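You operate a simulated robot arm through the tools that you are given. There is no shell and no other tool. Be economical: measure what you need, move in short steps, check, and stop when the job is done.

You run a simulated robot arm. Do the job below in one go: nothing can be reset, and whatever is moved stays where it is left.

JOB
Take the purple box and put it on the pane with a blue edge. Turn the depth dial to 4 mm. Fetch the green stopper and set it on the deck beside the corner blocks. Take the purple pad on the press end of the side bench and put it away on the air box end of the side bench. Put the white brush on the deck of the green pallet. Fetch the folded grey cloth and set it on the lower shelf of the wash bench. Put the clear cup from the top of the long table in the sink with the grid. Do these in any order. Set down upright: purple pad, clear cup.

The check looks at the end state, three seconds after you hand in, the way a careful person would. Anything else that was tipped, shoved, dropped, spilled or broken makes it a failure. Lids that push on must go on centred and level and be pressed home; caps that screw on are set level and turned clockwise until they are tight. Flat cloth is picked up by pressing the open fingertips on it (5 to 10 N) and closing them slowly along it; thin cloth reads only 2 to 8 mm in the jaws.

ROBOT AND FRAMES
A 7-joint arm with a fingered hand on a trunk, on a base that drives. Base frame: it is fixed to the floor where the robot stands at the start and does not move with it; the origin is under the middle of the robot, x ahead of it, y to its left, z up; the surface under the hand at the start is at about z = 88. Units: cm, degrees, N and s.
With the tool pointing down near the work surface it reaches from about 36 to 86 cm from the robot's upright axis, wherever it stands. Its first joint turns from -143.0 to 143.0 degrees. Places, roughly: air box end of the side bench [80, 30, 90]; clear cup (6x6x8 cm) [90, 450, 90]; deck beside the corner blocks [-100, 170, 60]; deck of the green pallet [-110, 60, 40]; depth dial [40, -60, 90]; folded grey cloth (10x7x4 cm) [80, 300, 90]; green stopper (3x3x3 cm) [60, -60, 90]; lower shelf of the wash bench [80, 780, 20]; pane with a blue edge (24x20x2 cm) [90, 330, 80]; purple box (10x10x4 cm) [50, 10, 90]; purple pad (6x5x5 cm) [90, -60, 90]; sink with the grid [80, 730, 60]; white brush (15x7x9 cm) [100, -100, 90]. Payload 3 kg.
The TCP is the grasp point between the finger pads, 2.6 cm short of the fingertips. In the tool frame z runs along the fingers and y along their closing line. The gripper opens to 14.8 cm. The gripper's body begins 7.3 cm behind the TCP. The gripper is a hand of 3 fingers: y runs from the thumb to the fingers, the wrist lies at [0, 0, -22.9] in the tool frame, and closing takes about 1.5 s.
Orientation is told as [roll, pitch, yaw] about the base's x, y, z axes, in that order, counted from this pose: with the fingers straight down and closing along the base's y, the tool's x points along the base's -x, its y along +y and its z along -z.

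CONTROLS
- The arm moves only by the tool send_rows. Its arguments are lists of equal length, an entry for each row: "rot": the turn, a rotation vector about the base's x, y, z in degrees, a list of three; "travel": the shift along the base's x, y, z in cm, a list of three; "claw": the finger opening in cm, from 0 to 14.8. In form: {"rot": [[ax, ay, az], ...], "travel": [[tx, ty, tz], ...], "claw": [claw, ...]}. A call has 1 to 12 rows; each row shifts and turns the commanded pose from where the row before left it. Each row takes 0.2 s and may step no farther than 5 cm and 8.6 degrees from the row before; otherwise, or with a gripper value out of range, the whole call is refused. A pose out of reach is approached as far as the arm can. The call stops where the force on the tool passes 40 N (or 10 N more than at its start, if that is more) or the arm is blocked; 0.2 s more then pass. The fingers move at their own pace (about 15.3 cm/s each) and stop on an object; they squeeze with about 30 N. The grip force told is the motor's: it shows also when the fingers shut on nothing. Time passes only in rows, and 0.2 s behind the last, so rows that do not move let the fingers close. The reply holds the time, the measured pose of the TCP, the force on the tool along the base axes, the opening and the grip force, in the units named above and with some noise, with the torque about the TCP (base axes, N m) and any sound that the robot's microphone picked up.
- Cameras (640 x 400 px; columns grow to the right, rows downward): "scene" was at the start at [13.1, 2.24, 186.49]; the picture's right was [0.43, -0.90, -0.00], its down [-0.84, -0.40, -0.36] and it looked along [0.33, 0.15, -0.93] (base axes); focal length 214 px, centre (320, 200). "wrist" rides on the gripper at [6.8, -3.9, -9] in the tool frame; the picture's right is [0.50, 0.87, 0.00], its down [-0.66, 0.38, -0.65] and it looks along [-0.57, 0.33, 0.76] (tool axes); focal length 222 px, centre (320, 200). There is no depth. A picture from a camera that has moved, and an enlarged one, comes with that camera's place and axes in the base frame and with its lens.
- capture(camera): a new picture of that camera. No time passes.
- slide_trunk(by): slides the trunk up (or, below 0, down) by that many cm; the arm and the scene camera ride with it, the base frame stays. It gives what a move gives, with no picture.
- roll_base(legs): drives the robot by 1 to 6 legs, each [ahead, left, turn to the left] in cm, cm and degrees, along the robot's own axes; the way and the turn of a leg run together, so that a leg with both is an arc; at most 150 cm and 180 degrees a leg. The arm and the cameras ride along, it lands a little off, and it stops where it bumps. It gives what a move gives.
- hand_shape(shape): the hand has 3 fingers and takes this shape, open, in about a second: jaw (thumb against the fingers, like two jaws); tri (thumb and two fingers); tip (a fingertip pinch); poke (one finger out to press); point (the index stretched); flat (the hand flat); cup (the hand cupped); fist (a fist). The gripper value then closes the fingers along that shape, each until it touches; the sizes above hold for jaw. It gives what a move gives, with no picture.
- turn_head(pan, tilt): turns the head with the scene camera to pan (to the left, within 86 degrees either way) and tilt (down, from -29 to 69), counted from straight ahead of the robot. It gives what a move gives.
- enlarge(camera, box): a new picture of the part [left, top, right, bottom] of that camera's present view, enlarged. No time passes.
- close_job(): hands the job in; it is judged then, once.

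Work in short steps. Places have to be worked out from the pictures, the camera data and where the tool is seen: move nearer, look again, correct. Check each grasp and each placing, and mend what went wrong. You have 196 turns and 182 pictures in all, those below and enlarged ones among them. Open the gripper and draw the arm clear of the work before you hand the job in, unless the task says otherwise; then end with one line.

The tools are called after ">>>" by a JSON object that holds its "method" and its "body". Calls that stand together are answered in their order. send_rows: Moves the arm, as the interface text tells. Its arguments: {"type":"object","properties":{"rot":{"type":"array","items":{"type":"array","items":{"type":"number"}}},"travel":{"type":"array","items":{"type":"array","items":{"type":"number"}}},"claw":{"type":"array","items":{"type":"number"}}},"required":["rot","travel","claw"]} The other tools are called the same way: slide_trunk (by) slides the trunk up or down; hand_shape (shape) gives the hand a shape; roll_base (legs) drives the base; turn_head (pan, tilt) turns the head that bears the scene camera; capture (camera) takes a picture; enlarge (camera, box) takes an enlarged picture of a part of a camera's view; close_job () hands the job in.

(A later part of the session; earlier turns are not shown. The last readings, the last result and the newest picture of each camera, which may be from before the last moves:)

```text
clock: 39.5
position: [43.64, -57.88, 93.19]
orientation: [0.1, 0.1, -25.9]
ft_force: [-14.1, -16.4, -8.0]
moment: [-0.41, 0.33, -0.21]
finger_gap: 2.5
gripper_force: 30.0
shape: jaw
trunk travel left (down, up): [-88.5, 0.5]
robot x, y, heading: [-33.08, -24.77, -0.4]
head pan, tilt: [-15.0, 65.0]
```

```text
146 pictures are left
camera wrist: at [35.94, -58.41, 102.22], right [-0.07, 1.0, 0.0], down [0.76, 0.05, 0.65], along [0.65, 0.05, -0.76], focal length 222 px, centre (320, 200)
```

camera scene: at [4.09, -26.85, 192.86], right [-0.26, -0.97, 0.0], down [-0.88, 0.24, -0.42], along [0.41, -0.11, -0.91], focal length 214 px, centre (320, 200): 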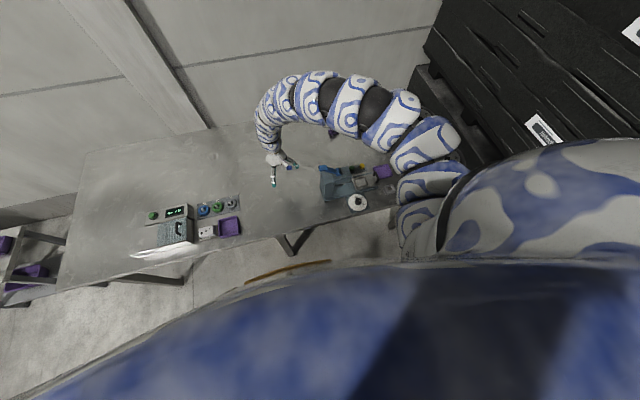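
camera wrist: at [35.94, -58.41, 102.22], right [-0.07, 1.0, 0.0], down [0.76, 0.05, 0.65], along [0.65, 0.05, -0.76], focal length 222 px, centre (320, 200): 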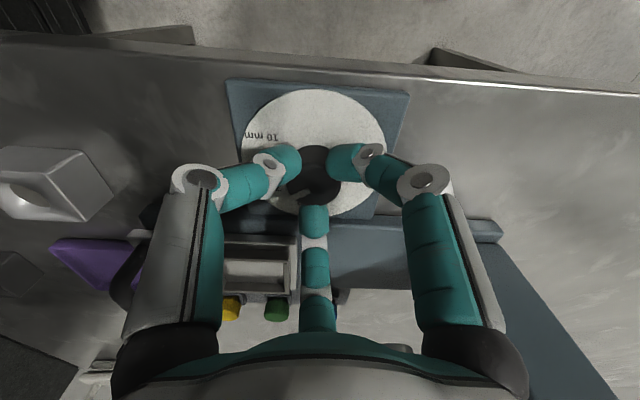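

The knob turns with the hand. Side load suggests a slight off-centre; I ease by (−0.15,−0.15) and continue 56°.

>>> {"method": "send_rows", "body": {"rot": [[0, 0, 8], [0, 0, 8], [0, 0, 8], [0, 0, 8], [0, 0, 8], [0, 0, 8], [0, 0, 8]], "travel": [[-0.1, -0.1, 0], [-0.05, -0.05, 0], [0, 0, 0], [0, 0, 0], [0, 0, 0], [0, 0, 0], [0, 0, 0]], "claw": [2, 2, 2, 2, 2, 2, 2]}}

>>> {"method": "capture", "body": {"camera": "wrist"}}

```text
clock: 41.1
position: [43.61, -58.18, 93.26]
orientation: [0.1, 0.0, 30.2]
ft_force: [-3.9, -34.8, 0.5]
moment: [-0.95, -0.07, -0.63]
finger_gap: 2.53
gripper_force: 29.9
shape: jaw
trunk travel left (down, up): [-88.5, 0.5]
robot x, y, heading: [-33.16, -24.85, -0.2]
head pan, tilt: [-15.0, 65.0]
```

```text
145 pictures are left
camera wrist: at [39.72, -64.87, 102.19], right [-0.87, 0.5, 0.0], down [0.38, 0.66, 0.65], along [0.33, 0.57, -0.76], focal length 222 px, centre (320, 200)
```

wrist: 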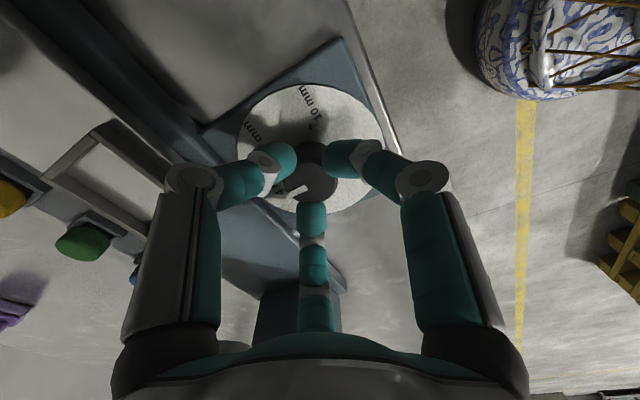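

>>> {"method": "enlarge", "body": {"camera": "wrist", "box": [220, 70, 400, 230]}}

```text
2.50 times, centred on (310, 150) of wrist
camera zoom: at [39.72, -64.87, 102.19], right [-0.87, 0.5, 0.0], down [0.38, 0.66, 0.65], along [0.33, 0.57, -0.76], focal length 555 px, centre (345, 325)
```

zoom: 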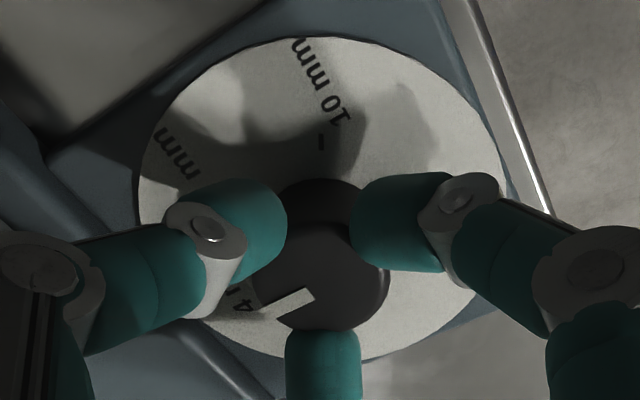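

Pointer appears at the 4. Release and lift to check.

>>> {"method": "send_rows", "body": {"rot": [[0, 0, 0], [0, 0, 0], [0, 0, 0], [0, 0, 0], [0, 0, 0]], "travel": [[0, 0, 0], [0, 0, 0], [0, 0, 4], [0, 0, 4.5], [0, 0, 4.5]], "claw": [5, 6.5, 6.5, 6.5, 6.5]}}

>>> {"method": "enlarge", "body": {"camera": "wrist", "box": [260, 30, 404, 140]}}

```text
clock: 42.3
position: [43.51, -57.81, 106.36]
orientation: [0.1, 0.1, 30.2]
ft_force: [-0.2, -0.6, 1.0]
moment: [0.0, -0.01, 0.01]
finger_gap: 6.47
gripper_force: 0.0
shape: jaw
trunk travel left (down, up): [-88.5, 0.5]
robot x, y, heading: [-33.09, -25.22, -0.2]
head pan, tilt: [-15.0, 65.0]
```

```text
3.64 times, centred on (332, 85) of wrist
camera zoom: at [39.62, -64.52, 115.36], right [-0.87, 0.5, 0.0], down [0.38, 0.66, 0.65], along [0.32, 0.57, -0.76], focal length 808 px, centre (276, 618)
```

zoom: 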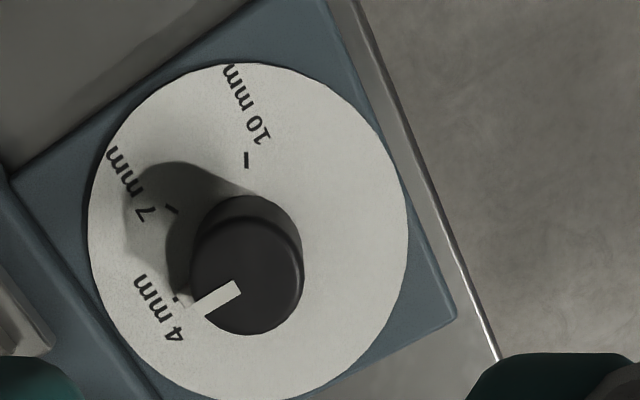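

>>> {"method": "enlarge", "body": {"camera": "wrist", "box": [285, 65, 349, 125]}}

```text
6.67 times, centred on (317, 95) of wrist
camera zoom: at [39.62, -64.52, 115.36], right [-0.87, 0.5, 0.0], down [0.38, 0.66, 0.65], along [0.32, 0.57, -0.76], focal length 1481 px, centre (340, 900)
```

zoom: 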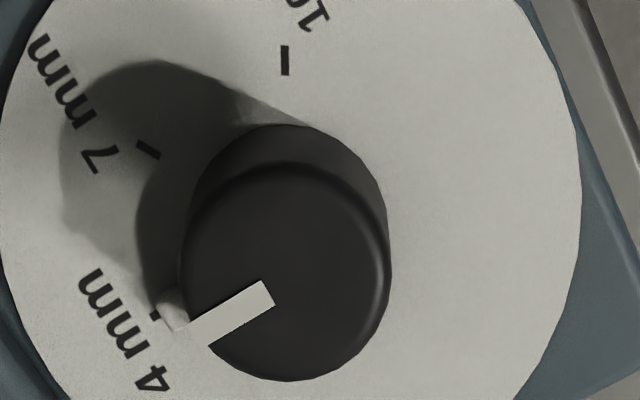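

The pointer sits on the 4 mm tick. Dial done. Next the stopper: I move the hand to y≈−66 with yaw −30, then drive ahead 20 cm so the hand passes the open side of the press.

>>> {"method": "send_rows", "body": {"rot": [[0, 0, -7.5], [0, 0, -7.5], [0, 0, -7.5], [0, 0, -7.5], [0, 0, -7.5], [0, 0, -7.5], [0, 0, -7.5], [0, 0, -7.5]], "travel": [[0, -2, 0.3], [0, -2, 0], [0, -2, 0], [0, -2, 0], [0, 0, 0], [0, 0, 0], [0, 0, 0], [0, 0, 0]], "claw": [6.5, 6.5, 6.5, 6.5, 6.5, 6.5, 6.5, 6.5]}}

>>> {"method": "roll_base", "body": {"legs": [[20, 0, 0]]}}

>>> {"method": "capture", "body": {"camera": "wrist"}}

```text
clock: 44.1
position: [43.76, -65.75, 106.59]
orientation: [0.0, -0.1, -30.0]
ft_force: [-0.1, -0.3, 0.5]
moment: [0.0, 0.01, -0.01]
finger_gap: 6.47
gripper_force: 0.0
shape: jaw
trunk travel left (down, up): [-88.5, 0.5]
robot x, y, heading: [-33.15, -25.01, 0.1]
head pan, tilt: [-15.0, 65.0]
```

```text
clock: 45.7
position: [63.8, -65.83, 106.5]
orientation: [-0.1, 0.1, -29.9]
ft_force: [0.0, 0.9, -1.2]
moment: [-0.05, -0.01, 0.01]
finger_gap: 6.47
gripper_force: 0.1
shape: jaw
trunk travel left (down, up): [-88.5, 0.5]
robot x, y, heading: [-13.2, -24.89, -0.6]
head pan, tilt: [-15.0, 65.0]
```

```text
141 pictures are left
camera wrist: at [56.02, -65.8, 115.45], right [0.0, 1.0, 0.0], down [0.76, 0.0, 0.65], along [0.65, 0.0, -0.76], focal length 222 px, centre (320, 200)
```

wrist: 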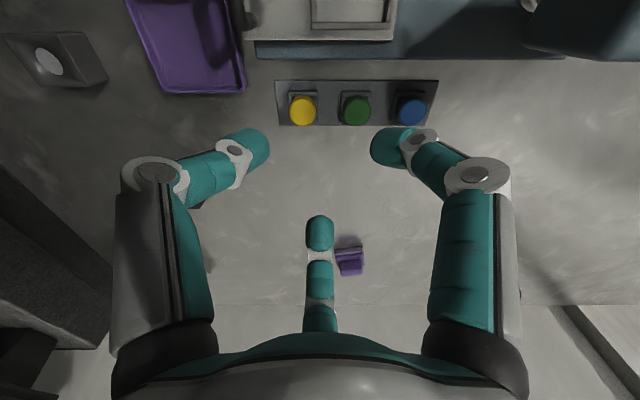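

>>> {"method": "enlarge", "body": {"camera": "wrist", "box": [264, 60, 448, 150]}}

```text
3.48 times, centred on (356, 105) of wrist
camera zoom: at [56.02, -65.8, 115.45], right [0.0, 1.0, 0.0], down [0.76, 0.0, 0.65], along [0.65, 0.0, -0.76], focal length 773 px, centre (195, 530)
```

zoom: 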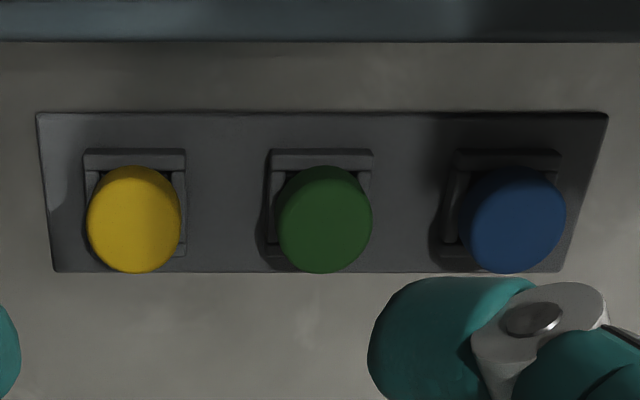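

Green stopper at ≈(64.1,−61.9), top ≈91.5, in a low U-bracket open to +x. Move above it and descend to z≈95.5.

>>> {"method": "send_rows", "body": {"rot": [[0, 0, 0], [0, 0, 0], [0, 0, 0], [0, 0, 0]], "travel": [[0.3, 3.9, 0], [0, 0, -4], [0, 0, -4], [0, 0, -3]], "claw": [6, 6, 5.5, 5.5]}}

>>> {"method": "capture", "body": {"camera": "wrist"}}

```text
clock: 46.7
position: [64.06, -62.06, 95.53]
orientation: [0.1, 0.0, -30.0]
ft_force: [0.3, 0.3, -0.6]
moment: [0.05, 0.0, 0.03]
finger_gap: 5.51
gripper_force: 0.0
shape: jaw
trunk travel left (down, up): [-88.5, 0.5]
robot x, y, heading: [-12.59, -24.97, -0.0]
head pan, tilt: [-15.0, 65.0]
```

```text
139 pictures are left
camera wrist: at [56.3, -61.99, 104.41], right [0.0, 1.0, 0.0], down [0.76, 0.0, 0.65], along [0.65, 0.0, -0.76], focal length 222 px, centre (320, 200)
```

wrist: 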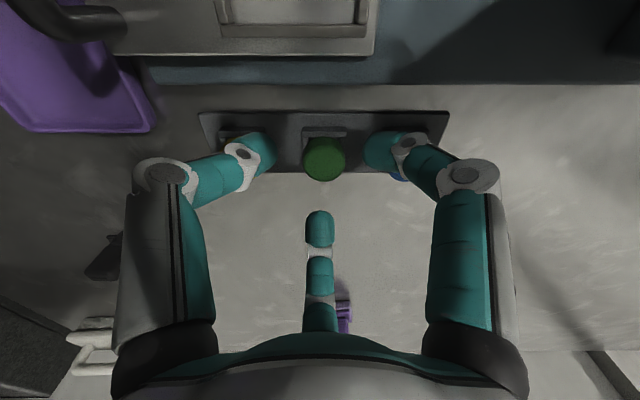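

Aligned within ~0.3 cm. I narrow to 4.2 so the fingers miss the neighbours, and descend to 92.9.

>>> {"method": "send_rows", "body": {"rot": [[0, 0, 0], [0, 0, 0], [0, 0, 0], [0, 0, 0]], "travel": [[-0.2, 0.2, 0], [0, 0, 0], [0, 0, -1.3], [0, 0, -1.3]], "claw": [4.3, 4.3, 4.3, 4.3]}}

>>> {"method": "enlarge", "body": {"camera": "wrist", "box": [200, 90, 440, 240]}}

```text
clock: 47.7
position: [63.87, -61.8, 93.08]
orientation: [0.0, 0.0, -29.9]
ft_force: [0.7, 0.6, -0.7]
moment: [0.02, -0.04, 0.01]
finger_gap: 4.34
gripper_force: 0.2
shape: jaw
trunk travel left (down, up): [-88.5, 0.5]
robot x, y, heading: [-12.69, -25.35, -0.1]
head pan, tilt: [-15.0, 65.0]
```

```text
2.67 times, centred on (320, 165) of wrist
camera zoom: at [56.07, -61.69, 101.92], right [0.0, 1.0, 0.0], down [0.76, 0.0, 0.65], along [0.65, 0.0, -0.76], focal length 592 px, centre (320, 293)
```

zoom: 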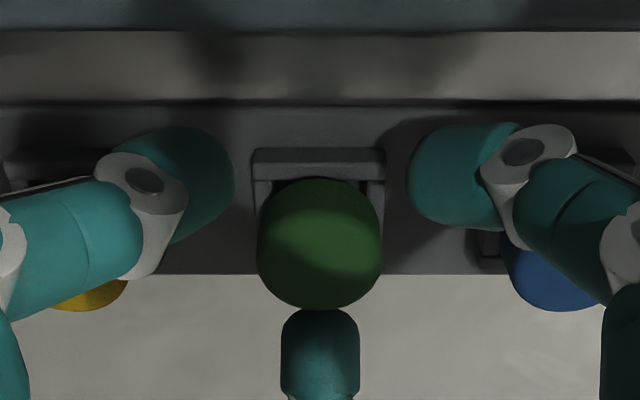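

Centered. Close.

>>> {"method": "send_rows", "body": {"rot": [[0, 0, 0], [0, 0, 0], [0, 0, 0], [0, 0, 0], [0, 0, 0]], "travel": [[0, 0, 0], [0, 0, 0], [0, 0, 0], [0, 0, 0], [0, 0, 0]], "claw": [3.3, 2.4, 2, 2, 2]}}

>>> {"method": "enlarge", "body": {"camera": "wrist", "box": [200, 90, 440, 240]}}

```text
clock: 48.9
position: [63.86, -61.7, 92.99]
orientation: [0.0, -0.1, -29.9]
ft_force: [3.1, 0.4, -1.9]
moment: [-0.01, -0.11, 0.0]
finger_gap: 2.33
gripper_force: 30.4
shape: jaw
trunk travel left (down, up): [-88.5, 0.5]
robot x, y, heading: [-12.87, -25.51, -0.3]
head pan, tilt: [-15.0, 65.0]
```

```text
2.67 times, centred on (320, 165) of wrist
camera zoom: at [56.06, -61.66, 101.89], right [0.0, 1.0, 0.0], down [0.76, 0.0, 0.65], along [0.65, 0.0, -0.76], focal length 592 px, centre (320, 293)
```

zoom: 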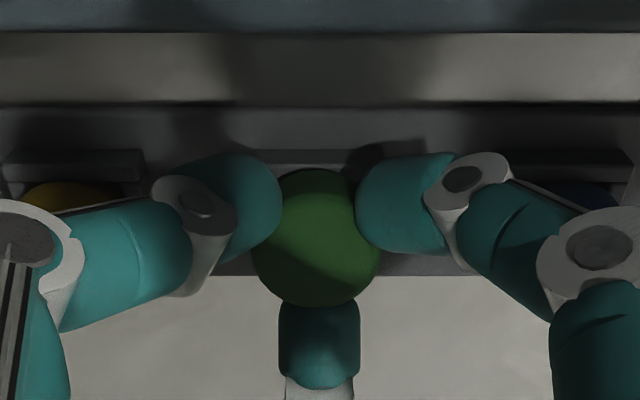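

Held (gap 2.33). Lift straight up.

>>> {"method": "send_rows", "body": {"rot": [[0, 0, 0], [0, 0, 0], [0, 0, 0], [0, 0, 0], [0, 0, 0]], "travel": [[0, 0, 1], [0, 0, 2], [0, 0, 3.5], [0, 0, 4], [0, 0, 4]], "claw": [2, 2, 2, 2, 2]}}

>>> {"method": "capture", "body": {"camera": "wrist"}}

```text
clock: 50.1
position: [63.81, -61.71, 107.53]
orientation: [0.2, 0.1, -29.9]
ft_force: [0.2, 0.2, 0.8]
moment: [-0.02, -0.05, 0.01]
finger_gap: 2.32
gripper_force: 29.9
shape: jaw
trunk travel left (down, up): [-88.5, 0.5]
robot x, y, heading: [-13.0, -25.32, -0.1]
head pan, tilt: [-15.0, 65.0]
```

```text
136 pictures are left
camera wrist: at [55.91, -61.7, 116.56], right [0.0, 1.0, 0.0], down [0.76, 0.0, 0.65], along [0.65, 0.0, -0.76], focal length 222 px, centre (320, 200)
```

wrist: 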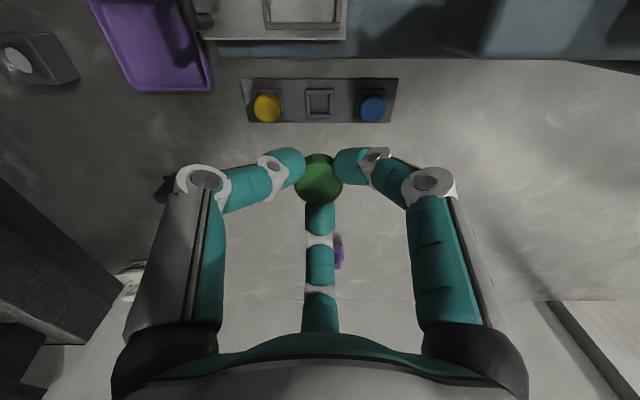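

Neighbours untouched, stopper held. I slide the hand to y≈−68, back the base off 35 cm, then look left for the deck.

>>> {"method": "send_rows", "body": {"rot": [[0, 0, 0], [0, 0, 0]], "travel": [[0, -3.5, 0], [0, -3, 0]], "claw": [2, 2]}}

>>> {"method": "roll_base", "body": {"legs": [[-37, 0, 0]]}}

>>> {"method": "turn_head", "body": {"pan": 86, "tilt": 35}}

>>> {"method": "capture", "body": {"camera": "scene"}}

```text
clock: 50.7
position: [63.96, -68.24, 107.49]
orientation: [0.0, 0.1, -29.9]
ft_force: [0.0, -0.7, -1.1]
moment: [-0.02, -0.02, 0.0]
finger_gap: 2.35
gripper_force: 30.2
shape: jaw
trunk travel left (down, up): [-88.5, 0.5]
robot x, y, heading: [-13.22, -24.95, 0.0]
head pan, tilt: [-15.0, 65.0]
```

```text
clock: 53.0
position: [27.19, -67.77, 107.49]
orientation: [0.1, 0.1, -29.7]
ft_force: [-0.4, 0.3, -0.1]
moment: [-0.01, 0.0, 0.03]
finger_gap: 2.33
gripper_force: 30.0
shape: jaw
trunk travel left (down, up): [-88.5, 0.5]
robot x, y, heading: [-49.6, -25.11, -0.0]
head pan, tilt: [-15.0, 65.0]
```

```text
clock: 54.8
position: [27.27, -67.73, 107.54]
orientation: [0.0, 0.0, -29.8]
ft_force: [-0.2, 0.3, 0.1]
moment: [-0.05, 0.01, 0.01]
finger_gap: 2.37
gripper_force: 30.4
shape: jaw
trunk travel left (down, up): [-88.5, 0.5]
robot x, y, heading: [-49.78, -24.91, 0.1]
head pan, tilt: [85.9, 35.0]
```

```text
135 pictures are left
camera scene: at [-41.09, -16.37, 196.86], right [1.0, -0.07, 0.0], down [-0.04, -0.57, -0.82], along [0.06, 0.82, -0.57], focal length 214 px, centre (320, 200)
```

scene: 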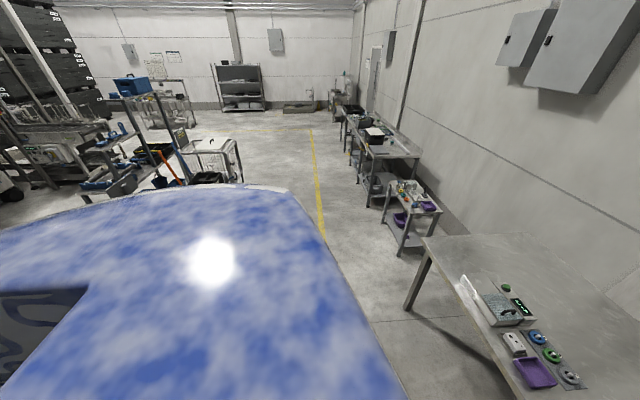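

The sweep radius (≈96 cm) only brushes over low items at the bench edge, with the hand at z≈105, so I turn left 90° in place.

>>> {"method": "roll_base", "body": {"legs": [[-8, 0, 0], [0, 0, 90]]}}

>>> {"method": "turn_head", "body": {"pan": 40, "tilt": 40}}

>>> {"method": "capture", "body": {"camera": "scene"}}

>>> {"method": "turn_head", "body": {"pan": 80, "tilt": 40}}

>>> {"method": "capture", "body": {"camera": "scene"}}

```text
clock: 59.6
position: [-13.79, 51.47, 107.52]
orientation: [0.0, 0.1, 59.6]
ft_force: [-1.1, 0.3, -1.2]
moment: [0.0, 0.01, 0.02]
finger_gap: 2.33
gripper_force: 30.5
shape: jaw
trunk travel left (down, up): [-88.5, 0.5]
robot x, y, heading: [-57.65, -25.31, 89.2]
head pan, tilt: [85.9, 35.0]
```

```text
clock: 60.8
position: [-13.88, 51.59, 107.6]
orientation: [0.0, 0.1, 59.4]
ft_force: [-0.5, -1.1, -0.2]
moment: [0.0, -0.01, 0.01]
finger_gap: 2.31
gripper_force: 30.2
shape: jaw
trunk travel left (down, up): [-88.5, 0.5]
robot x, y, heading: [-58.0, -25.02, 89.0]
head pan, tilt: [40.0, 40.0]
```

```text
134 pictures are left
camera scene: at [-62.98, -10.54, 196.1], right [0.77, 0.63, 0.0], down [0.41, -0.5, -0.77], along [-0.49, 0.59, -0.64], focal length 214 px, centre (320, 200)
```

scene: 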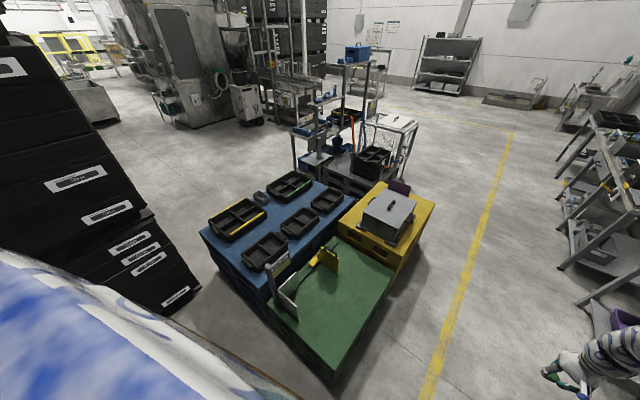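

```text
clock: 61.8
position: [-13.71, 51.42, 107.52]
orientation: [0.0, 0.1, 59.5]
ft_force: [-0.4, -0.7, 0.4]
moment: [0.0, -0.05, 0.0]
finger_gap: 2.33
gripper_force: 29.6
shape: jaw
trunk travel left (down, up): [-88.5, 0.5]
robot x, y, heading: [-57.93, -25.25, 89.2]
head pan, tilt: [80.0, 40.0]
```

```text
133 pictures are left
camera scene: at [-65.94, -15.52, 196.1], right [0.19, 0.98, 0.0], down [0.63, -0.12, -0.77], along [-0.75, 0.14, -0.64], focal length 214 px, centre (320, 200)
```

scene: 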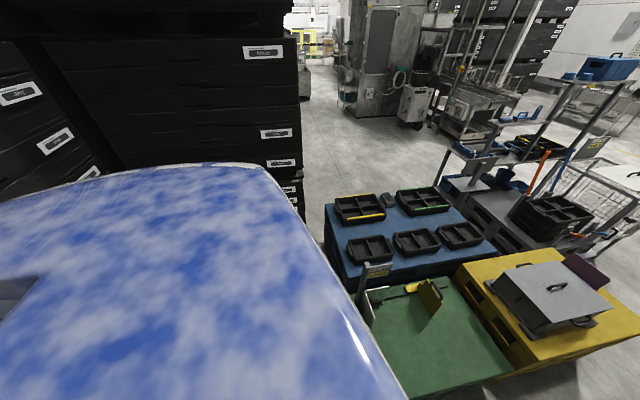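

Green pallet and the stack beyond are visible. I turn back to pan 35 and enlarge the area beyond the yellow pallet.

>>> {"method": "turn_head", "body": {"pan": 35, "tilt": 35}}

>>> {"method": "enlarge", "body": {"camera": "scene", "box": [250, 80, 474, 220]}}

```text
clock: 63.0
position: [-13.84, 51.47, 107.44]
orientation: [0.0, 0.1, 59.4]
ft_force: [0.4, 0.4, 0.1]
moment: [0.0, -0.01, 0.03]
finger_gap: 2.34
gripper_force: 30.2
shape: jaw
trunk travel left (down, up): [-88.5, 0.5]
robot x, y, heading: [-57.77, -24.87, 89.3]
head pan, tilt: [35.0, 35.0]
```

```text
2.86 times, centred on (362, 150) of scene
camera zoom: at [-62.56, -9.85, 196.86], right [0.83, 0.56, 0.0], down [0.32, -0.47, -0.82], along [-0.46, 0.68, -0.57], focal length 613 px, centre (200, 343)
```

zoom: 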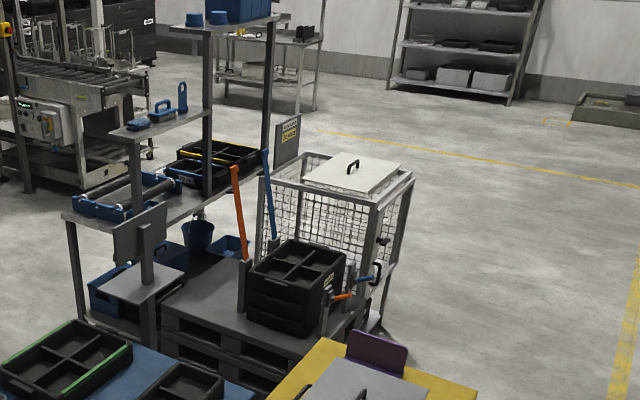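

The yellow pallet with the grey case lies around (-100,130–170); "corner blocks" probably there. I drive: right 50, ahead 165, staying in the clear lane, then look left.

>>> {"method": "roll_base", "body": {"legs": [[0, -50, 0], [120, 0, 0], [45, 0, 0]]}}

>>> {"method": "turn_head", "body": {"pan": 80, "tilt": 50}}

>>> {"method": "capture", "body": {"camera": "scene"}}

```text
clock: 73.9
position: [38.0, 214.59, 107.51]
orientation: [0.0, 0.1, 59.9]
ft_force: [-0.4, 0.4, 0.3]
moment: [-0.04, 0.0, -0.03]
finger_gap: 2.33
gripper_force: 30.4
shape: jaw
trunk travel left (down, up): [-88.5, 0.5]
robot x, y, heading: [-5.22, 137.63, 89.7]
head pan, tilt: [35.0, 35.0]
```

```text
clock: 75.0
position: [38.06, 214.43, 107.47]
orientation: [0.0, 0.1, 59.8]
ft_force: [0.5, -0.8, -0.1]
moment: [0.01, 0.04, 0.02]
finger_gap: 2.3
gripper_force: 30.2
shape: jaw
trunk travel left (down, up): [-88.5, 0.5]
robot x, y, heading: [-5.55, 137.85, 89.5]
head pan, tilt: [80.0, 50.0]
```

```text
131 pictures are left
camera scene: at [-12.98, 147.06, 194.69], right [0.18, 0.98, 0.0], down [0.75, -0.14, -0.64], along [-0.63, 0.12, -0.77], focal length 214 px, centre (320, 200)
```

scene: 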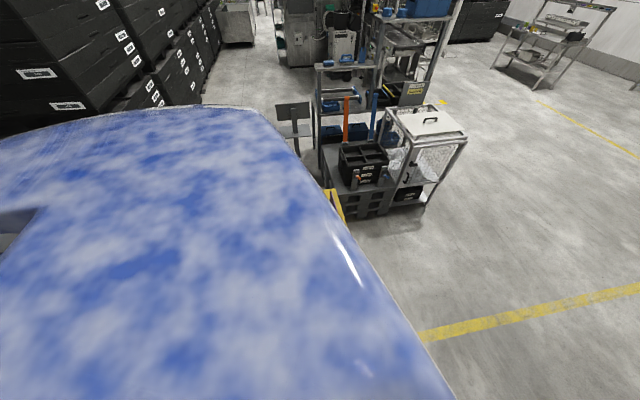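

Turn left 90° to face the yellow pallet and look again.

>>> {"method": "roll_base", "body": {"legs": [[0, 0, 90]]}}

>>> {"method": "turn_head", "body": {"pan": 0, "tilt": 55}}

>>> {"method": "capture", "body": {"camera": "scene"}}

>>> {"method": "capture", "body": {"camera": "wrist"}}

```text
clock: 79.2
position: [-81.68, 182.16, 107.52]
orientation: [-0.1, 0.0, 149.2]
ft_force: [0.2, 0.2, -1.1]
moment: [-0.01, 0.0, 0.01]
finger_gap: 2.31
gripper_force: 29.6
shape: jaw
trunk travel left (down, up): [-88.5, 0.5]
robot x, y, heading: [-5.8, 137.66, 178.9]
head pan, tilt: [80.0, 50.0]
```

```text
clock: 80.7
position: [-81.63, 182.14, 107.43]
orientation: [0.1, 0.1, 149.1]
ft_force: [0.6, 0.8, -0.3]
moment: [0.02, 0.0, -0.03]
finger_gap: 2.33
gripper_force: 30.3
shape: jaw
trunk travel left (down, up): [-88.5, 0.5]
robot x, y, heading: [-5.72, 137.72, 179.0]
head pan, tilt: [0.0, 55.0]
```

```text
130 pictures are left
camera scene: at [-20.73, 137.96, 194.03], right [0.02, 1.0, 0.0], down [0.82, -0.02, -0.57], along [-0.57, 0.01, -0.82], focal length 214 px, centre (320, 200)
```

scene: 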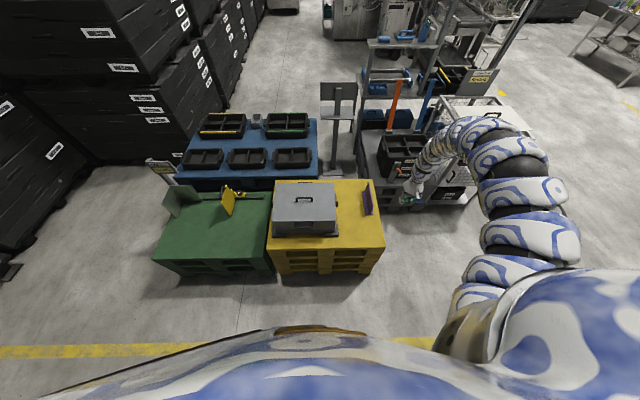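

```text
129 pictures are left
camera wrist: at [-73.87, 182.11, 116.46], right [-0.02, -1.0, 0.0], down [-0.76, 0.01, 0.65], along [-0.65, 0.01, -0.76], focal length 222 px, centre (320, 200)
```

wrist: 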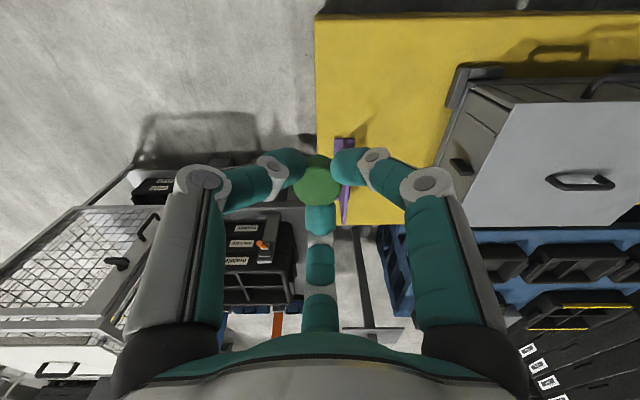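

>>> {"method": "enlarge", "body": {"camera": "scene", "box": [140, 140, 396, 300]}}

>>> {"method": "enlarge", "body": {"camera": "wrist", "box": [300, 0, 540, 240]}}

```text
2.50 times, centred on (268, 220) of scene
camera zoom: at [-20.73, 137.96, 194.03], right [0.02, 1.0, 0.0], down [0.82, -0.02, -0.57], along [-0.57, 0.01, -0.82], focal length 536 px, centre (450, 150)
```

zoom: 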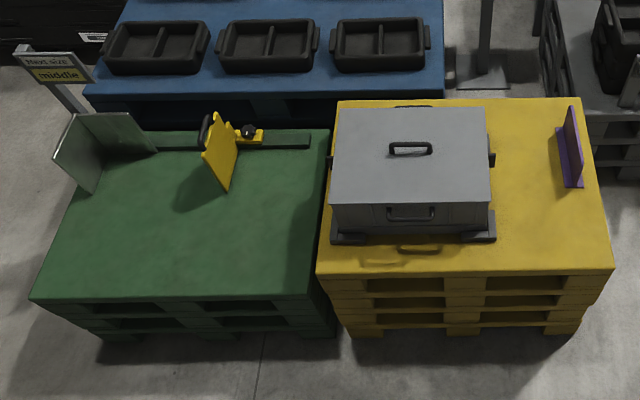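

```text
1.67 times, centred on (420, 120) of wrist
camera zoom: at [-73.87, 182.11, 116.46], right [-0.02, -1.0, 0.0], down [-0.76, 0.01, 0.65], along [-0.65, 0.01, -0.76], focal length 370 px, centre (153, 333)
```

zoom: 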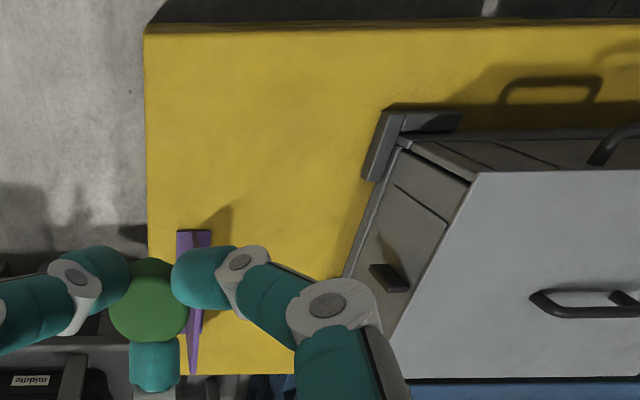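

The dark L-shaped corner blocks hold the case on the yellow pallet (deck z≈60.5). I'll set the stopper at about (−87,161). Drive ahead 10, move the hand over, then lower the trunk.

>>> {"method": "roll_base", "body": {"legs": [[10, 0, 0]]}}

>>> {"method": "send_rows", "body": {"rot": [[0, 0, 0], [0, 0, 0], [0, 0, 0], [0, 0, 0], [0, 0, 0]], "travel": [[1, -4.2, 0], [1, -4.2, 0], [1, -4.2, 0], [1, -4.2, 0], [0.5, -4.2, 0]], "claw": [2, 2, 2, 2, 2]}}

>>> {"method": "slide_trunk", "body": {"by": -28}}

>>> {"method": "capture", "body": {"camera": "wrist"}}

>>> {"method": "capture", "body": {"camera": "scene"}}

```text
clock: 81.8
position: [-91.79, 182.43, 107.42]
orientation: [0.0, 0.2, 149.1]
ft_force: [-0.3, 0.5, -0.3]
moment: [0.02, -0.06, 0.0]
finger_gap: 2.33
gripper_force: 30.0
shape: jaw
trunk travel left (down, up): [-88.5, 0.5]
robot x, y, heading: [-15.15, 137.83, 179.1]
head pan, tilt: [0.0, 55.0]
```

```text
clock: 83.0
position: [-88.65, 161.46, 107.05]
orientation: [-0.1, 0.3, 149.1]
ft_force: [0.6, -0.6, -0.1]
moment: [0.01, 0.01, -0.02]
finger_gap: 2.31
gripper_force: 30.2
shape: jaw
out of reach, approached as far as the arm can: row 4, 5
trunk travel left (down, up): [-88.5, 0.5]
robot x, y, heading: [-15.5, 138.14, 178.9]
head pan, tilt: [0.0, 55.0]
```

```text
clock: 85.9
position: [-88.71, 161.44, 78.98]
orientation: [-0.1, 0.3, 149.1]
ft_force: [-0.6, 0.2, 0.2]
moment: [0.01, -0.01, 0.05]
finger_gap: 2.29
gripper_force: 29.9
shape: jaw
trunk travel left (down, up): [-60.5, 28.5]
robot x, y, heading: [-15.19, 138.25, 179.1]
head pan, tilt: [0.0, 55.0]
```

```text
126 pictures are left
camera wrist: at [-81.0, 161.4, 87.96], right [-0.02, -1.0, 0.0], down [-0.76, 0.01, 0.65], along [-0.65, 0.01, -0.76], focal length 222 px, centre (320, 200)
```

wrist: 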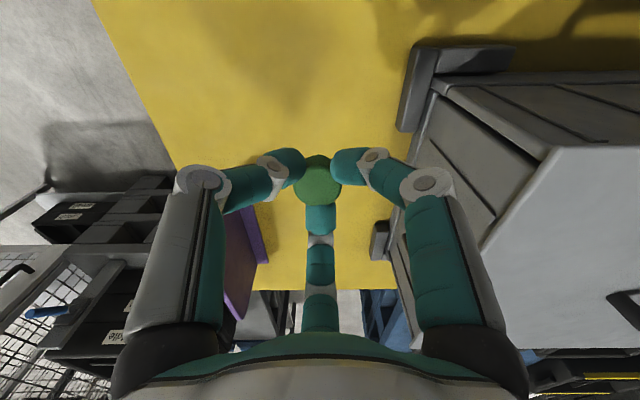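

```text
125 pictures are left
camera scene: at [-30.67, 138.15, 166.04], right [0.02, 1.0, 0.0], down [0.82, -0.02, -0.57], along [-0.57, 0.01, -0.82], focal length 214 px, centre (320, 200)
```

scene: 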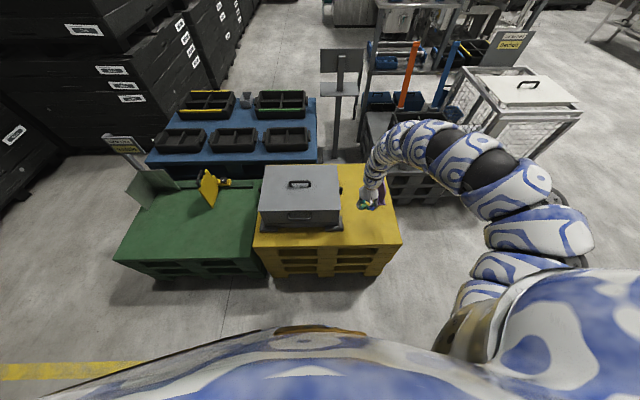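

Clear of case and purple stand. I lower onto the deck (TCP to ≈65.2), shifting 1.5 cm away from the case.

>>> {"method": "send_rows", "body": {"rot": [[0, 0, 0], [0, 0, 0], [0, 0, 0], [0, 0, 0], [0, 0, 0]], "travel": [[0, 1.5, -3], [0, 0, -4], [0, 0, -4], [0, 0, -1.8], [0, 0, -1]], "claw": [2, 2, 2, 2, 2]}}

>>> {"method": "capture", "body": {"camera": "wrist"}}

```text
clock: 87.1
position: [-88.69, 163.16, 65.09]
orientation: [-0.2, 0.2, 149.1]
ft_force: [0.9, -0.1, -0.4]
moment: [-0.05, -0.02, 0.03]
finger_gap: 2.29
gripper_force: 29.5
shape: jaw
trunk travel left (down, up): [-60.5, 28.5]
robot x, y, heading: [-15.47, 137.8, 179.1]
head pan, tilt: [0.0, 55.0]
```

```text
124 pictures are left
camera wrist: at [-81.04, 162.93, 74.13], right [-0.02, -1.0, 0.0], down [-0.76, 0.01, 0.65], along [-0.65, 0.01, -0.76], focal length 222 px, centre (320, 200)
```

wrist: 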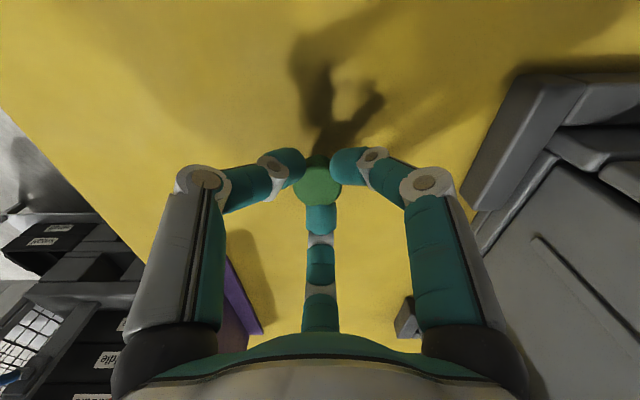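

No contact yet; lower in small steps until it touches.

>>> {"method": "send_rows", "body": {"rot": [[0, 0, 0], [0, 0, 0], [0, 0, 0]], "travel": [[0, 0, -0.4], [0, 0, -0.4], [0, 0, -0.3]], "claw": [2, 2, 2]}}

```text
clock: 87.9
position: [-88.84, 162.88, 64.26]
orientation: [0.0, 0.2, 149.1]
ft_force: [0.1, -1.4, 20.3]
moment: [-0.01, -0.06, -0.04]
finger_gap: 2.4
gripper_force: 30.2
shape: jaw
trunk travel left (down, up): [-60.5, 28.5]
robot x, y, heading: [-15.61, 138.11, 178.9]
head pan, tilt: [0.0, 55.0]
```

Contact (20 N up). Ease up 0.2, open, and lift away.

>>> {"method": "send_rows", "body": {"rot": [[0, 0, 0], [0, 0, 0], [0, 0, 0], [0, 0, 0], [0, 0, 0], [0, 0, 0]], "travel": [[0, 0, 0.2], [0, 0, 0], [0, 0, 0], [0, 0, 4], [0, 0, 4.5], [0, 0, 4.5]], "claw": [2.4, 4, 5.5, 5.5, 5.5, 5.5]}}

>>> {"method": "capture", "body": {"camera": "wrist"}}

```text
clock: 89.3
position: [-88.71, 162.81, 77.18]
orientation: [-0.1, 0.3, 149.1]
ft_force: [0.1, -0.1, -0.5]
moment: [0.01, -0.01, -0.01]
finger_gap: 5.44
gripper_force: 0.1
shape: jaw
trunk travel left (down, up): [-60.5, 28.5]
robot x, y, heading: [-15.45, 137.87, 179.0]
head pan, tilt: [0.0, 55.0]
```

```text
123 pictures are left
camera wrist: at [-80.95, 162.86, 86.27], right [-0.02, -1.0, 0.0], down [-0.76, 0.01, 0.65], along [-0.65, 0.01, -0.76], focal length 222 px, centre (320, 200)
```

wrist: 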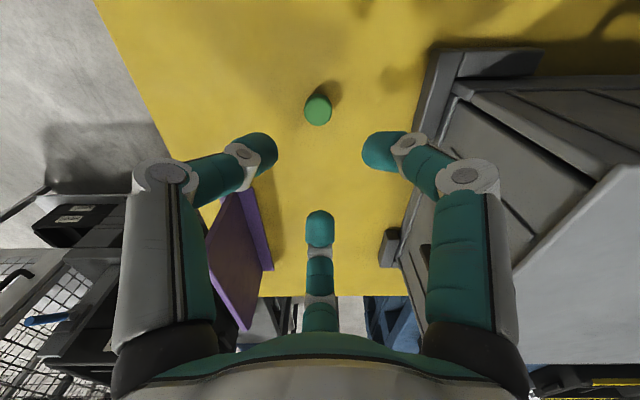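

Stopper stands on the deck by the corner blocks. Raise the trunk, then reposition towards the bench: sidestep to y≈58 and turn 180°.

>>> {"method": "slide_trunk", "body": {"by": 28}}

>>> {"method": "roll_base", "body": {"legs": [[-10, 80, 0], [0, 0, 90]]}}

>>> {"method": "turn_head", "body": {"pan": -40, "tilt": 50}}

>>> {"method": "capture", "body": {"camera": "scene"}}

>>> {"method": "turn_head", "body": {"pan": 30, "tilt": 40}}

>>> {"method": "capture", "body": {"camera": "scene"}}

```text
clock: 92.1
position: [-88.65, 162.83, 105.14]
orientation: [0.0, 0.5, 149.1]
ft_force: [0.3, 0.4, 0.7]
moment: [-0.01, -0.05, 0.01]
finger_gap: 5.47
gripper_force: 0.1
shape: jaw
trunk travel left (down, up): [-88.5, 0.5]
robot x, y, heading: [-15.48, 138.13, 178.8]
head pan, tilt: [0.0, 55.0]
```

```text
clock: 100.2
position: [-33.85, -14.54, 105.2]
orientation: [-0.1, 0.3, -122.3]
ft_force: [-0.2, -0.3, -0.3]
moment: [-0.04, -0.02, 0.0]
finger_gap: 5.46
gripper_force: 0.1
shape: jaw
trunk travel left (down, up): [-88.5, 0.5]
robot x, y, heading: [-7.21, 57.88, -92.4]
head pan, tilt: [0.0, 55.0]
```

```text
clock: 101.2
position: [-33.82, -14.4, 105.24]
orientation: [-0.1, 0.3, -122.1]
ft_force: [1.2, 0.1, 0.1]
moment: [0.0, 0.01, -0.02]
finger_gap: 5.5
gripper_force: 0.0
shape: jaw
trunk travel left (down, up): [-88.5, 0.5]
robot x, y, heading: [-7.05, 58.05, -92.6]
head pan, tilt: [-40.0, 50.0]
```

```text
122 pictures are left
camera scene: at [-12.69, 44.36, 194.68], right [-0.74, 0.68, 0.0], down [0.52, 0.57, -0.64], along [-0.43, -0.47, -0.77], focal length 214 px, centre (320, 200)
```

scene: 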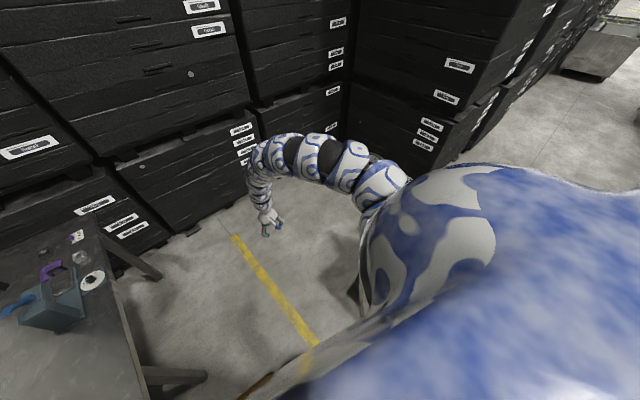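

```text
clock: 102.7
position: [-33.87, -14.49, 105.21]
orientation: [-0.1, 0.3, -122.2]
ft_force: [-0.4, -0.3, 0.2]
moment: [-0.02, -0.01, 0.0]
finger_gap: 5.48
gripper_force: 0.0
shape: jaw
trunk travel left (down, up): [-88.5, 0.5]
robot x, y, heading: [-6.76, 58.39, -92.4]
head pan, tilt: [30.0, 40.0]
```

```text
121 pictures are left
camera scene: at [-3.58, 42.5, 196.1], right [-0.89, -0.46, 0.0], down [-0.3, 0.57, -0.77], along [0.35, -0.68, -0.64], focal length 214 px, centre (320, 200)
```

scene: 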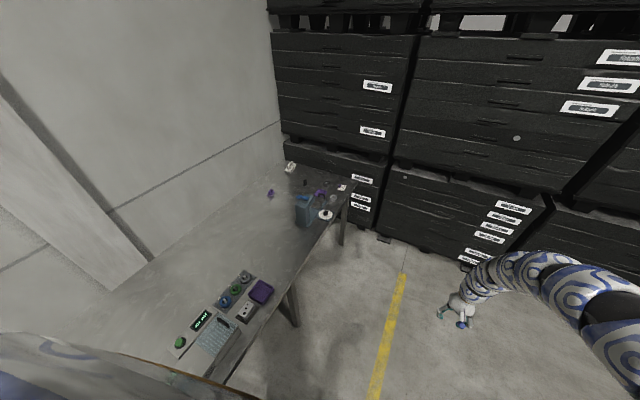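

The cabinet wall is flush beyond the bench end (y≈−130). I back off in x, face the bench (heading 0), and sidestep to y≈−62.

>>> {"method": "roll_base", "body": {"legs": [[0, -37, 0], [0, 0, 92], [0, -120, 0]]}}

>>> {"method": "turn_head", "body": {"pan": 0, "tilt": 50}}

>>> {"method": "capture", "body": {"camera": "scene"}}

```text
clock: 114.6
position: [28.71, -83.16, 105.29]
orientation: [-0.1, 0.2, -30.2]
ft_force: [-0.6, -0.1, -0.3]
moment: [0.04, -0.01, -0.03]
finger_gap: 5.48
gripper_force: 0.1
shape: jaw
trunk travel left (down, up): [-88.5, 0.5]
robot x, y, heading: [-45.01, -58.78, -0.2]
head pan, tilt: [30.0, 40.0]
```

```text
clock: 115.5
position: [28.73, -83.12, 105.36]
orientation: [-0.1, 0.4, -30.2]
ft_force: [0.2, 0.0, 0.4]
moment: [0.01, 0.04, 0.03]
finger_gap: 5.49
gripper_force: 0.0
shape: jaw
trunk travel left (down, up): [-88.5, 0.5]
robot x, y, heading: [-45.16, -59.27, -0.5]
head pan, tilt: [0.0, 50.0]
```

```text
120 pictures are left
camera scene: at [-29.14, -59.26, 194.69], right [-0.01, -1.0, 0.0], down [-0.77, 0.01, -0.64], along [0.64, 0.0, -0.77], focal length 214 px, centre (320, 200)
```

scene: 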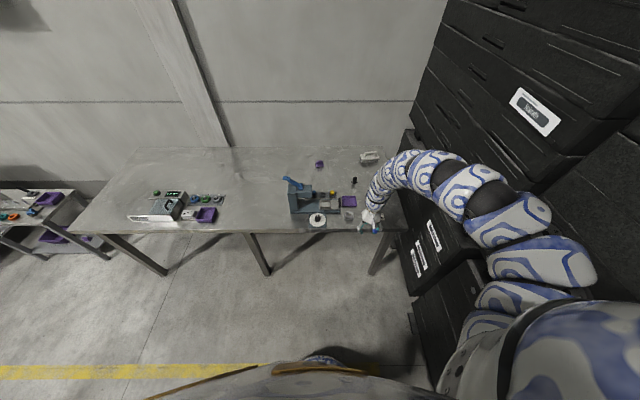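

>>> {"method": "enlarge", "body": {"camera": "scene", "box": [270, 130, 430, 240]}}

```text
3.64 times, centred on (350, 185) of scene
camera zoom: at [-29.14, -59.26, 194.69], right [-0.01, -1.0, 0.0], down [-0.77, 0.01, -0.64], along [0.64, 0.0, -0.77], focal length 780 px, centre (211, 254)
```

zoom: 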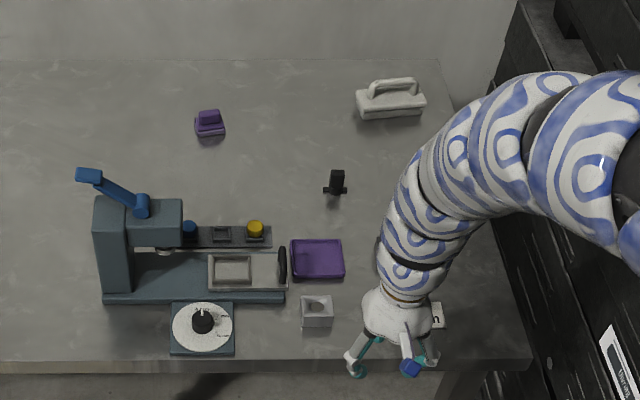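

Brush at ≈(98,−96), long axis nearly along y with a bridge handle on top. I drive ahead 50 (hand passes high over the small items) and look with the wrist camera.

>>> {"method": "roll_base", "body": {"legs": [[50, -6, 0]]}}

>>> {"method": "capture", "body": {"camera": "wrist"}}

>>> {"method": "capture", "body": {"camera": "scene"}}

```text
clock: 118.5
position: [78.2, -89.39, 105.22]
orientation: [-0.1, 0.4, -30.1]
ft_force: [-0.2, -0.7, -0.1]
moment: [0.03, 0.05, 0.01]
finger_gap: 5.46
gripper_force: 0.0
shape: jaw
trunk travel left (down, up): [-88.5, 0.5]
robot x, y, heading: [4.59, -65.64, -0.4]
head pan, tilt: [0.0, 50.0]
```

```text
118 pictures are left
camera wrist: at [70.39, -89.34, 114.16], right [0.0, 1.0, 0.0], down [0.76, 0.0, 0.65], along [0.65, 0.0, -0.76], focal length 222 px, centre (320, 200)
```

wrist: 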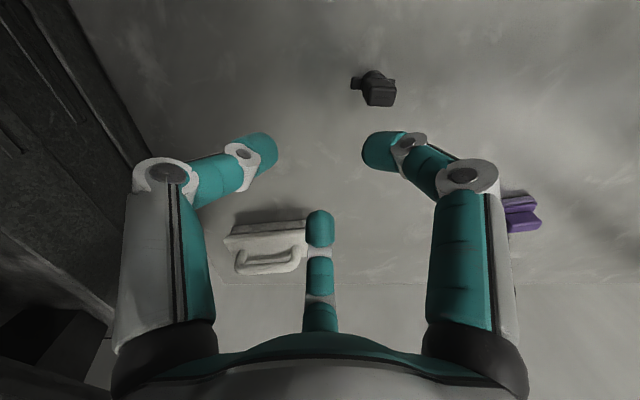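

```text
117 pictures are left
camera scene: at [20.32, -65.66, 194.68], right [-0.01, -1.0, 0.0], down [-0.77, 0.0, -0.64], along [0.64, 0.0, -0.77], focal length 214 px, centre (320, 200)
```

scene: 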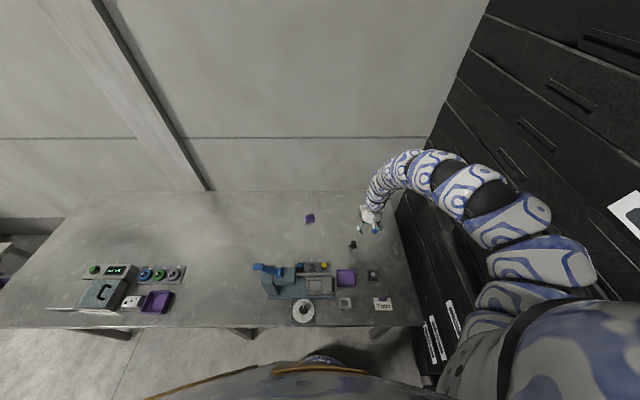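

Handle ≈(98,−97,96). I nudge the base 4 ahead/4 right, then tilt the tool 20° outward and bring it over the handle.

>>> {"method": "roll_base", "body": {"legs": [[4, -4, 0]]}}

>>> {"method": "send_rows", "body": {"rot": [[0, -5, 0], [0, -5, 0], [0, -5, 0], [0, -5, 0], [0, 0, 0]], "travel": [[2.5, -1, 1], [2.5, -1, 1], [2.5, -1, 0], [2.5, -1, 0], [2.5, 0, 0]], "claw": [8, 8, 8, 8, 8]}}

>>> {"method": "capture", "body": {"camera": "wrist"}}

```text
clock: 119.4
position: [82.23, -93.59, 105.1]
orientation: [-0.2, 0.5, -30.1]
ft_force: [0.8, -0.7, -0.6]
moment: [0.05, 0.0, 0.03]
finger_gap: 5.5
gripper_force: 0.0
shape: jaw
trunk travel left (down, up): [-88.5, 0.5]
robot x, y, heading: [8.48, -69.66, -0.2]
head pan, tilt: [0.0, 50.0]
```

```text
clock: 120.6
position: [94.7, -97.56, 107.24]
orientation: [10.3, -17.0, -31.7]
ft_force: [0.0, -0.4, -0.4]
moment: [0.01, 0.0, -0.01]
finger_gap: 7.98
gripper_force: 0.1
shape: jaw
trunk travel left (down, up): [-88.5, 0.5]
robot x, y, heading: [8.41, -69.33, -0.4]
head pan, tilt: [0.0, 50.0]
```

```text
116 pictures are left
camera wrist: at [84.32, -97.55, 112.97], right [0.0, 1.0, 0.0], down [0.49, 0.0, 0.87], along [0.87, 0.0, -0.49], focal length 222 px, centre (320, 200)
```

wrist: 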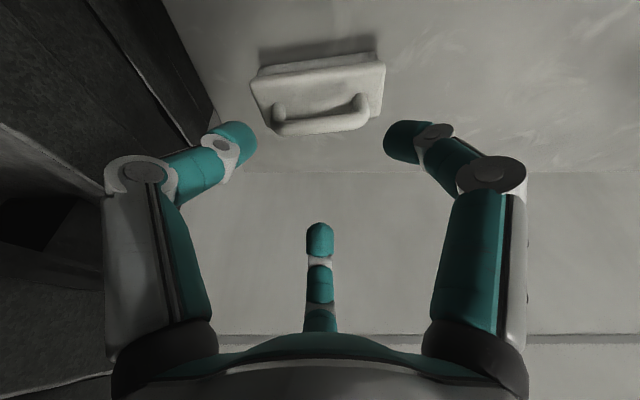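

Handle bar centre ≈(98.8,−97.4). Approach along the tilted axis to z≈96.3 with +8° yaw to match the bar.

>>> {"method": "send_rows", "body": {"rot": [[0, 0, 8], [0, 0, 0], [0, 0, 0], [0, 0, 0]], "travel": [[1.3, 0.1, -3], [1.2, 0.06, -3.3], [1, 0, -2.5], [0.6, 0, -1.6]], "claw": [7, 7, 7, 7]}}

>>> {"method": "capture", "body": {"camera": "wrist"}}

```text
clock: 121.6
position: [98.7, -97.55, 96.88]
orientation: [10.2, -16.9, -23.6]
ft_force: [-0.2, -0.1, 0.4]
moment: [0.02, 0.0, 0.01]
finger_gap: 7.05
gripper_force: 0.0
shape: jaw
trunk travel left (down, up): [-88.5, 0.5]
robot x, y, heading: [8.44, -69.44, -0.4]
head pan, tilt: [0.0, 50.0]
```

```text
115 pictures are left
camera wrist: at [88.39, -98.83, 102.59], right [-0.14, 0.99, 0.0], down [0.49, 0.07, 0.87], along [0.86, 0.12, -0.49], focal length 222 px, centre (320, 200)
```

wrist: 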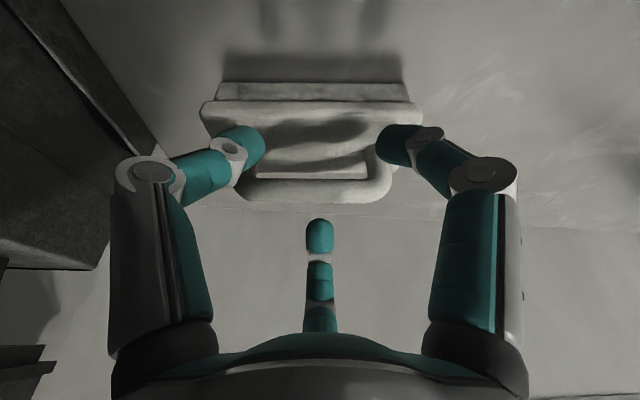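

The bar lies right at the grasp point between the fingers. Close.

>>> {"method": "send_rows", "body": {"rot": [[0, 0, 0], [0, 0, 0], [0, 0, 0], [0, 0, 0], [0, 0, 0], [0, 0, 0]], "travel": [[0, 0, -0.3], [0, 0, 0], [0, 0, 0], [0, 0, 0], [0, 0, 0], [0, 0, 0]], "claw": [5, 3.5, 2, 1, 1, 1]}}

>>> {"method": "capture", "body": {"camera": "wrist"}}

```text
clock: 123.0
position: [98.69, -97.24, 96.6]
orientation: [10.1, -16.9, -23.7]
ft_force: [0.3, 1.0, -0.1]
moment: [0.04, 0.02, 0.02]
finger_gap: 1.23
gripper_force: 29.7
shape: jaw
trunk travel left (down, up): [-88.5, 0.5]
robot x, y, heading: [8.29, -69.97, -0.2]
head pan, tilt: [0.0, 50.0]
```

```text
114 pictures are left
camera wrist: at [88.4, -98.75, 102.3], right [-0.14, 0.99, 0.0], down [0.49, 0.07, 0.87], along [0.86, 0.12, -0.49], focal length 222 px, centre (320, 200)
```

wrist: 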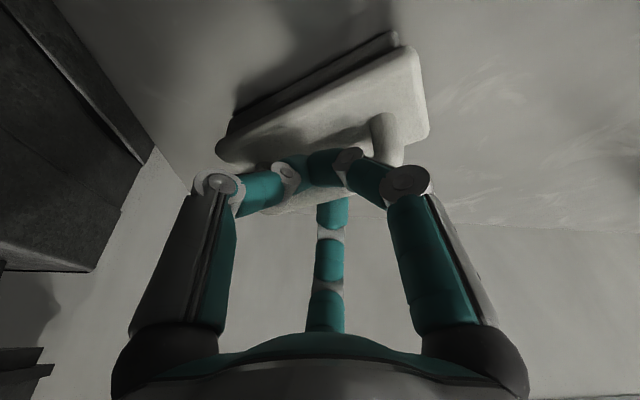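

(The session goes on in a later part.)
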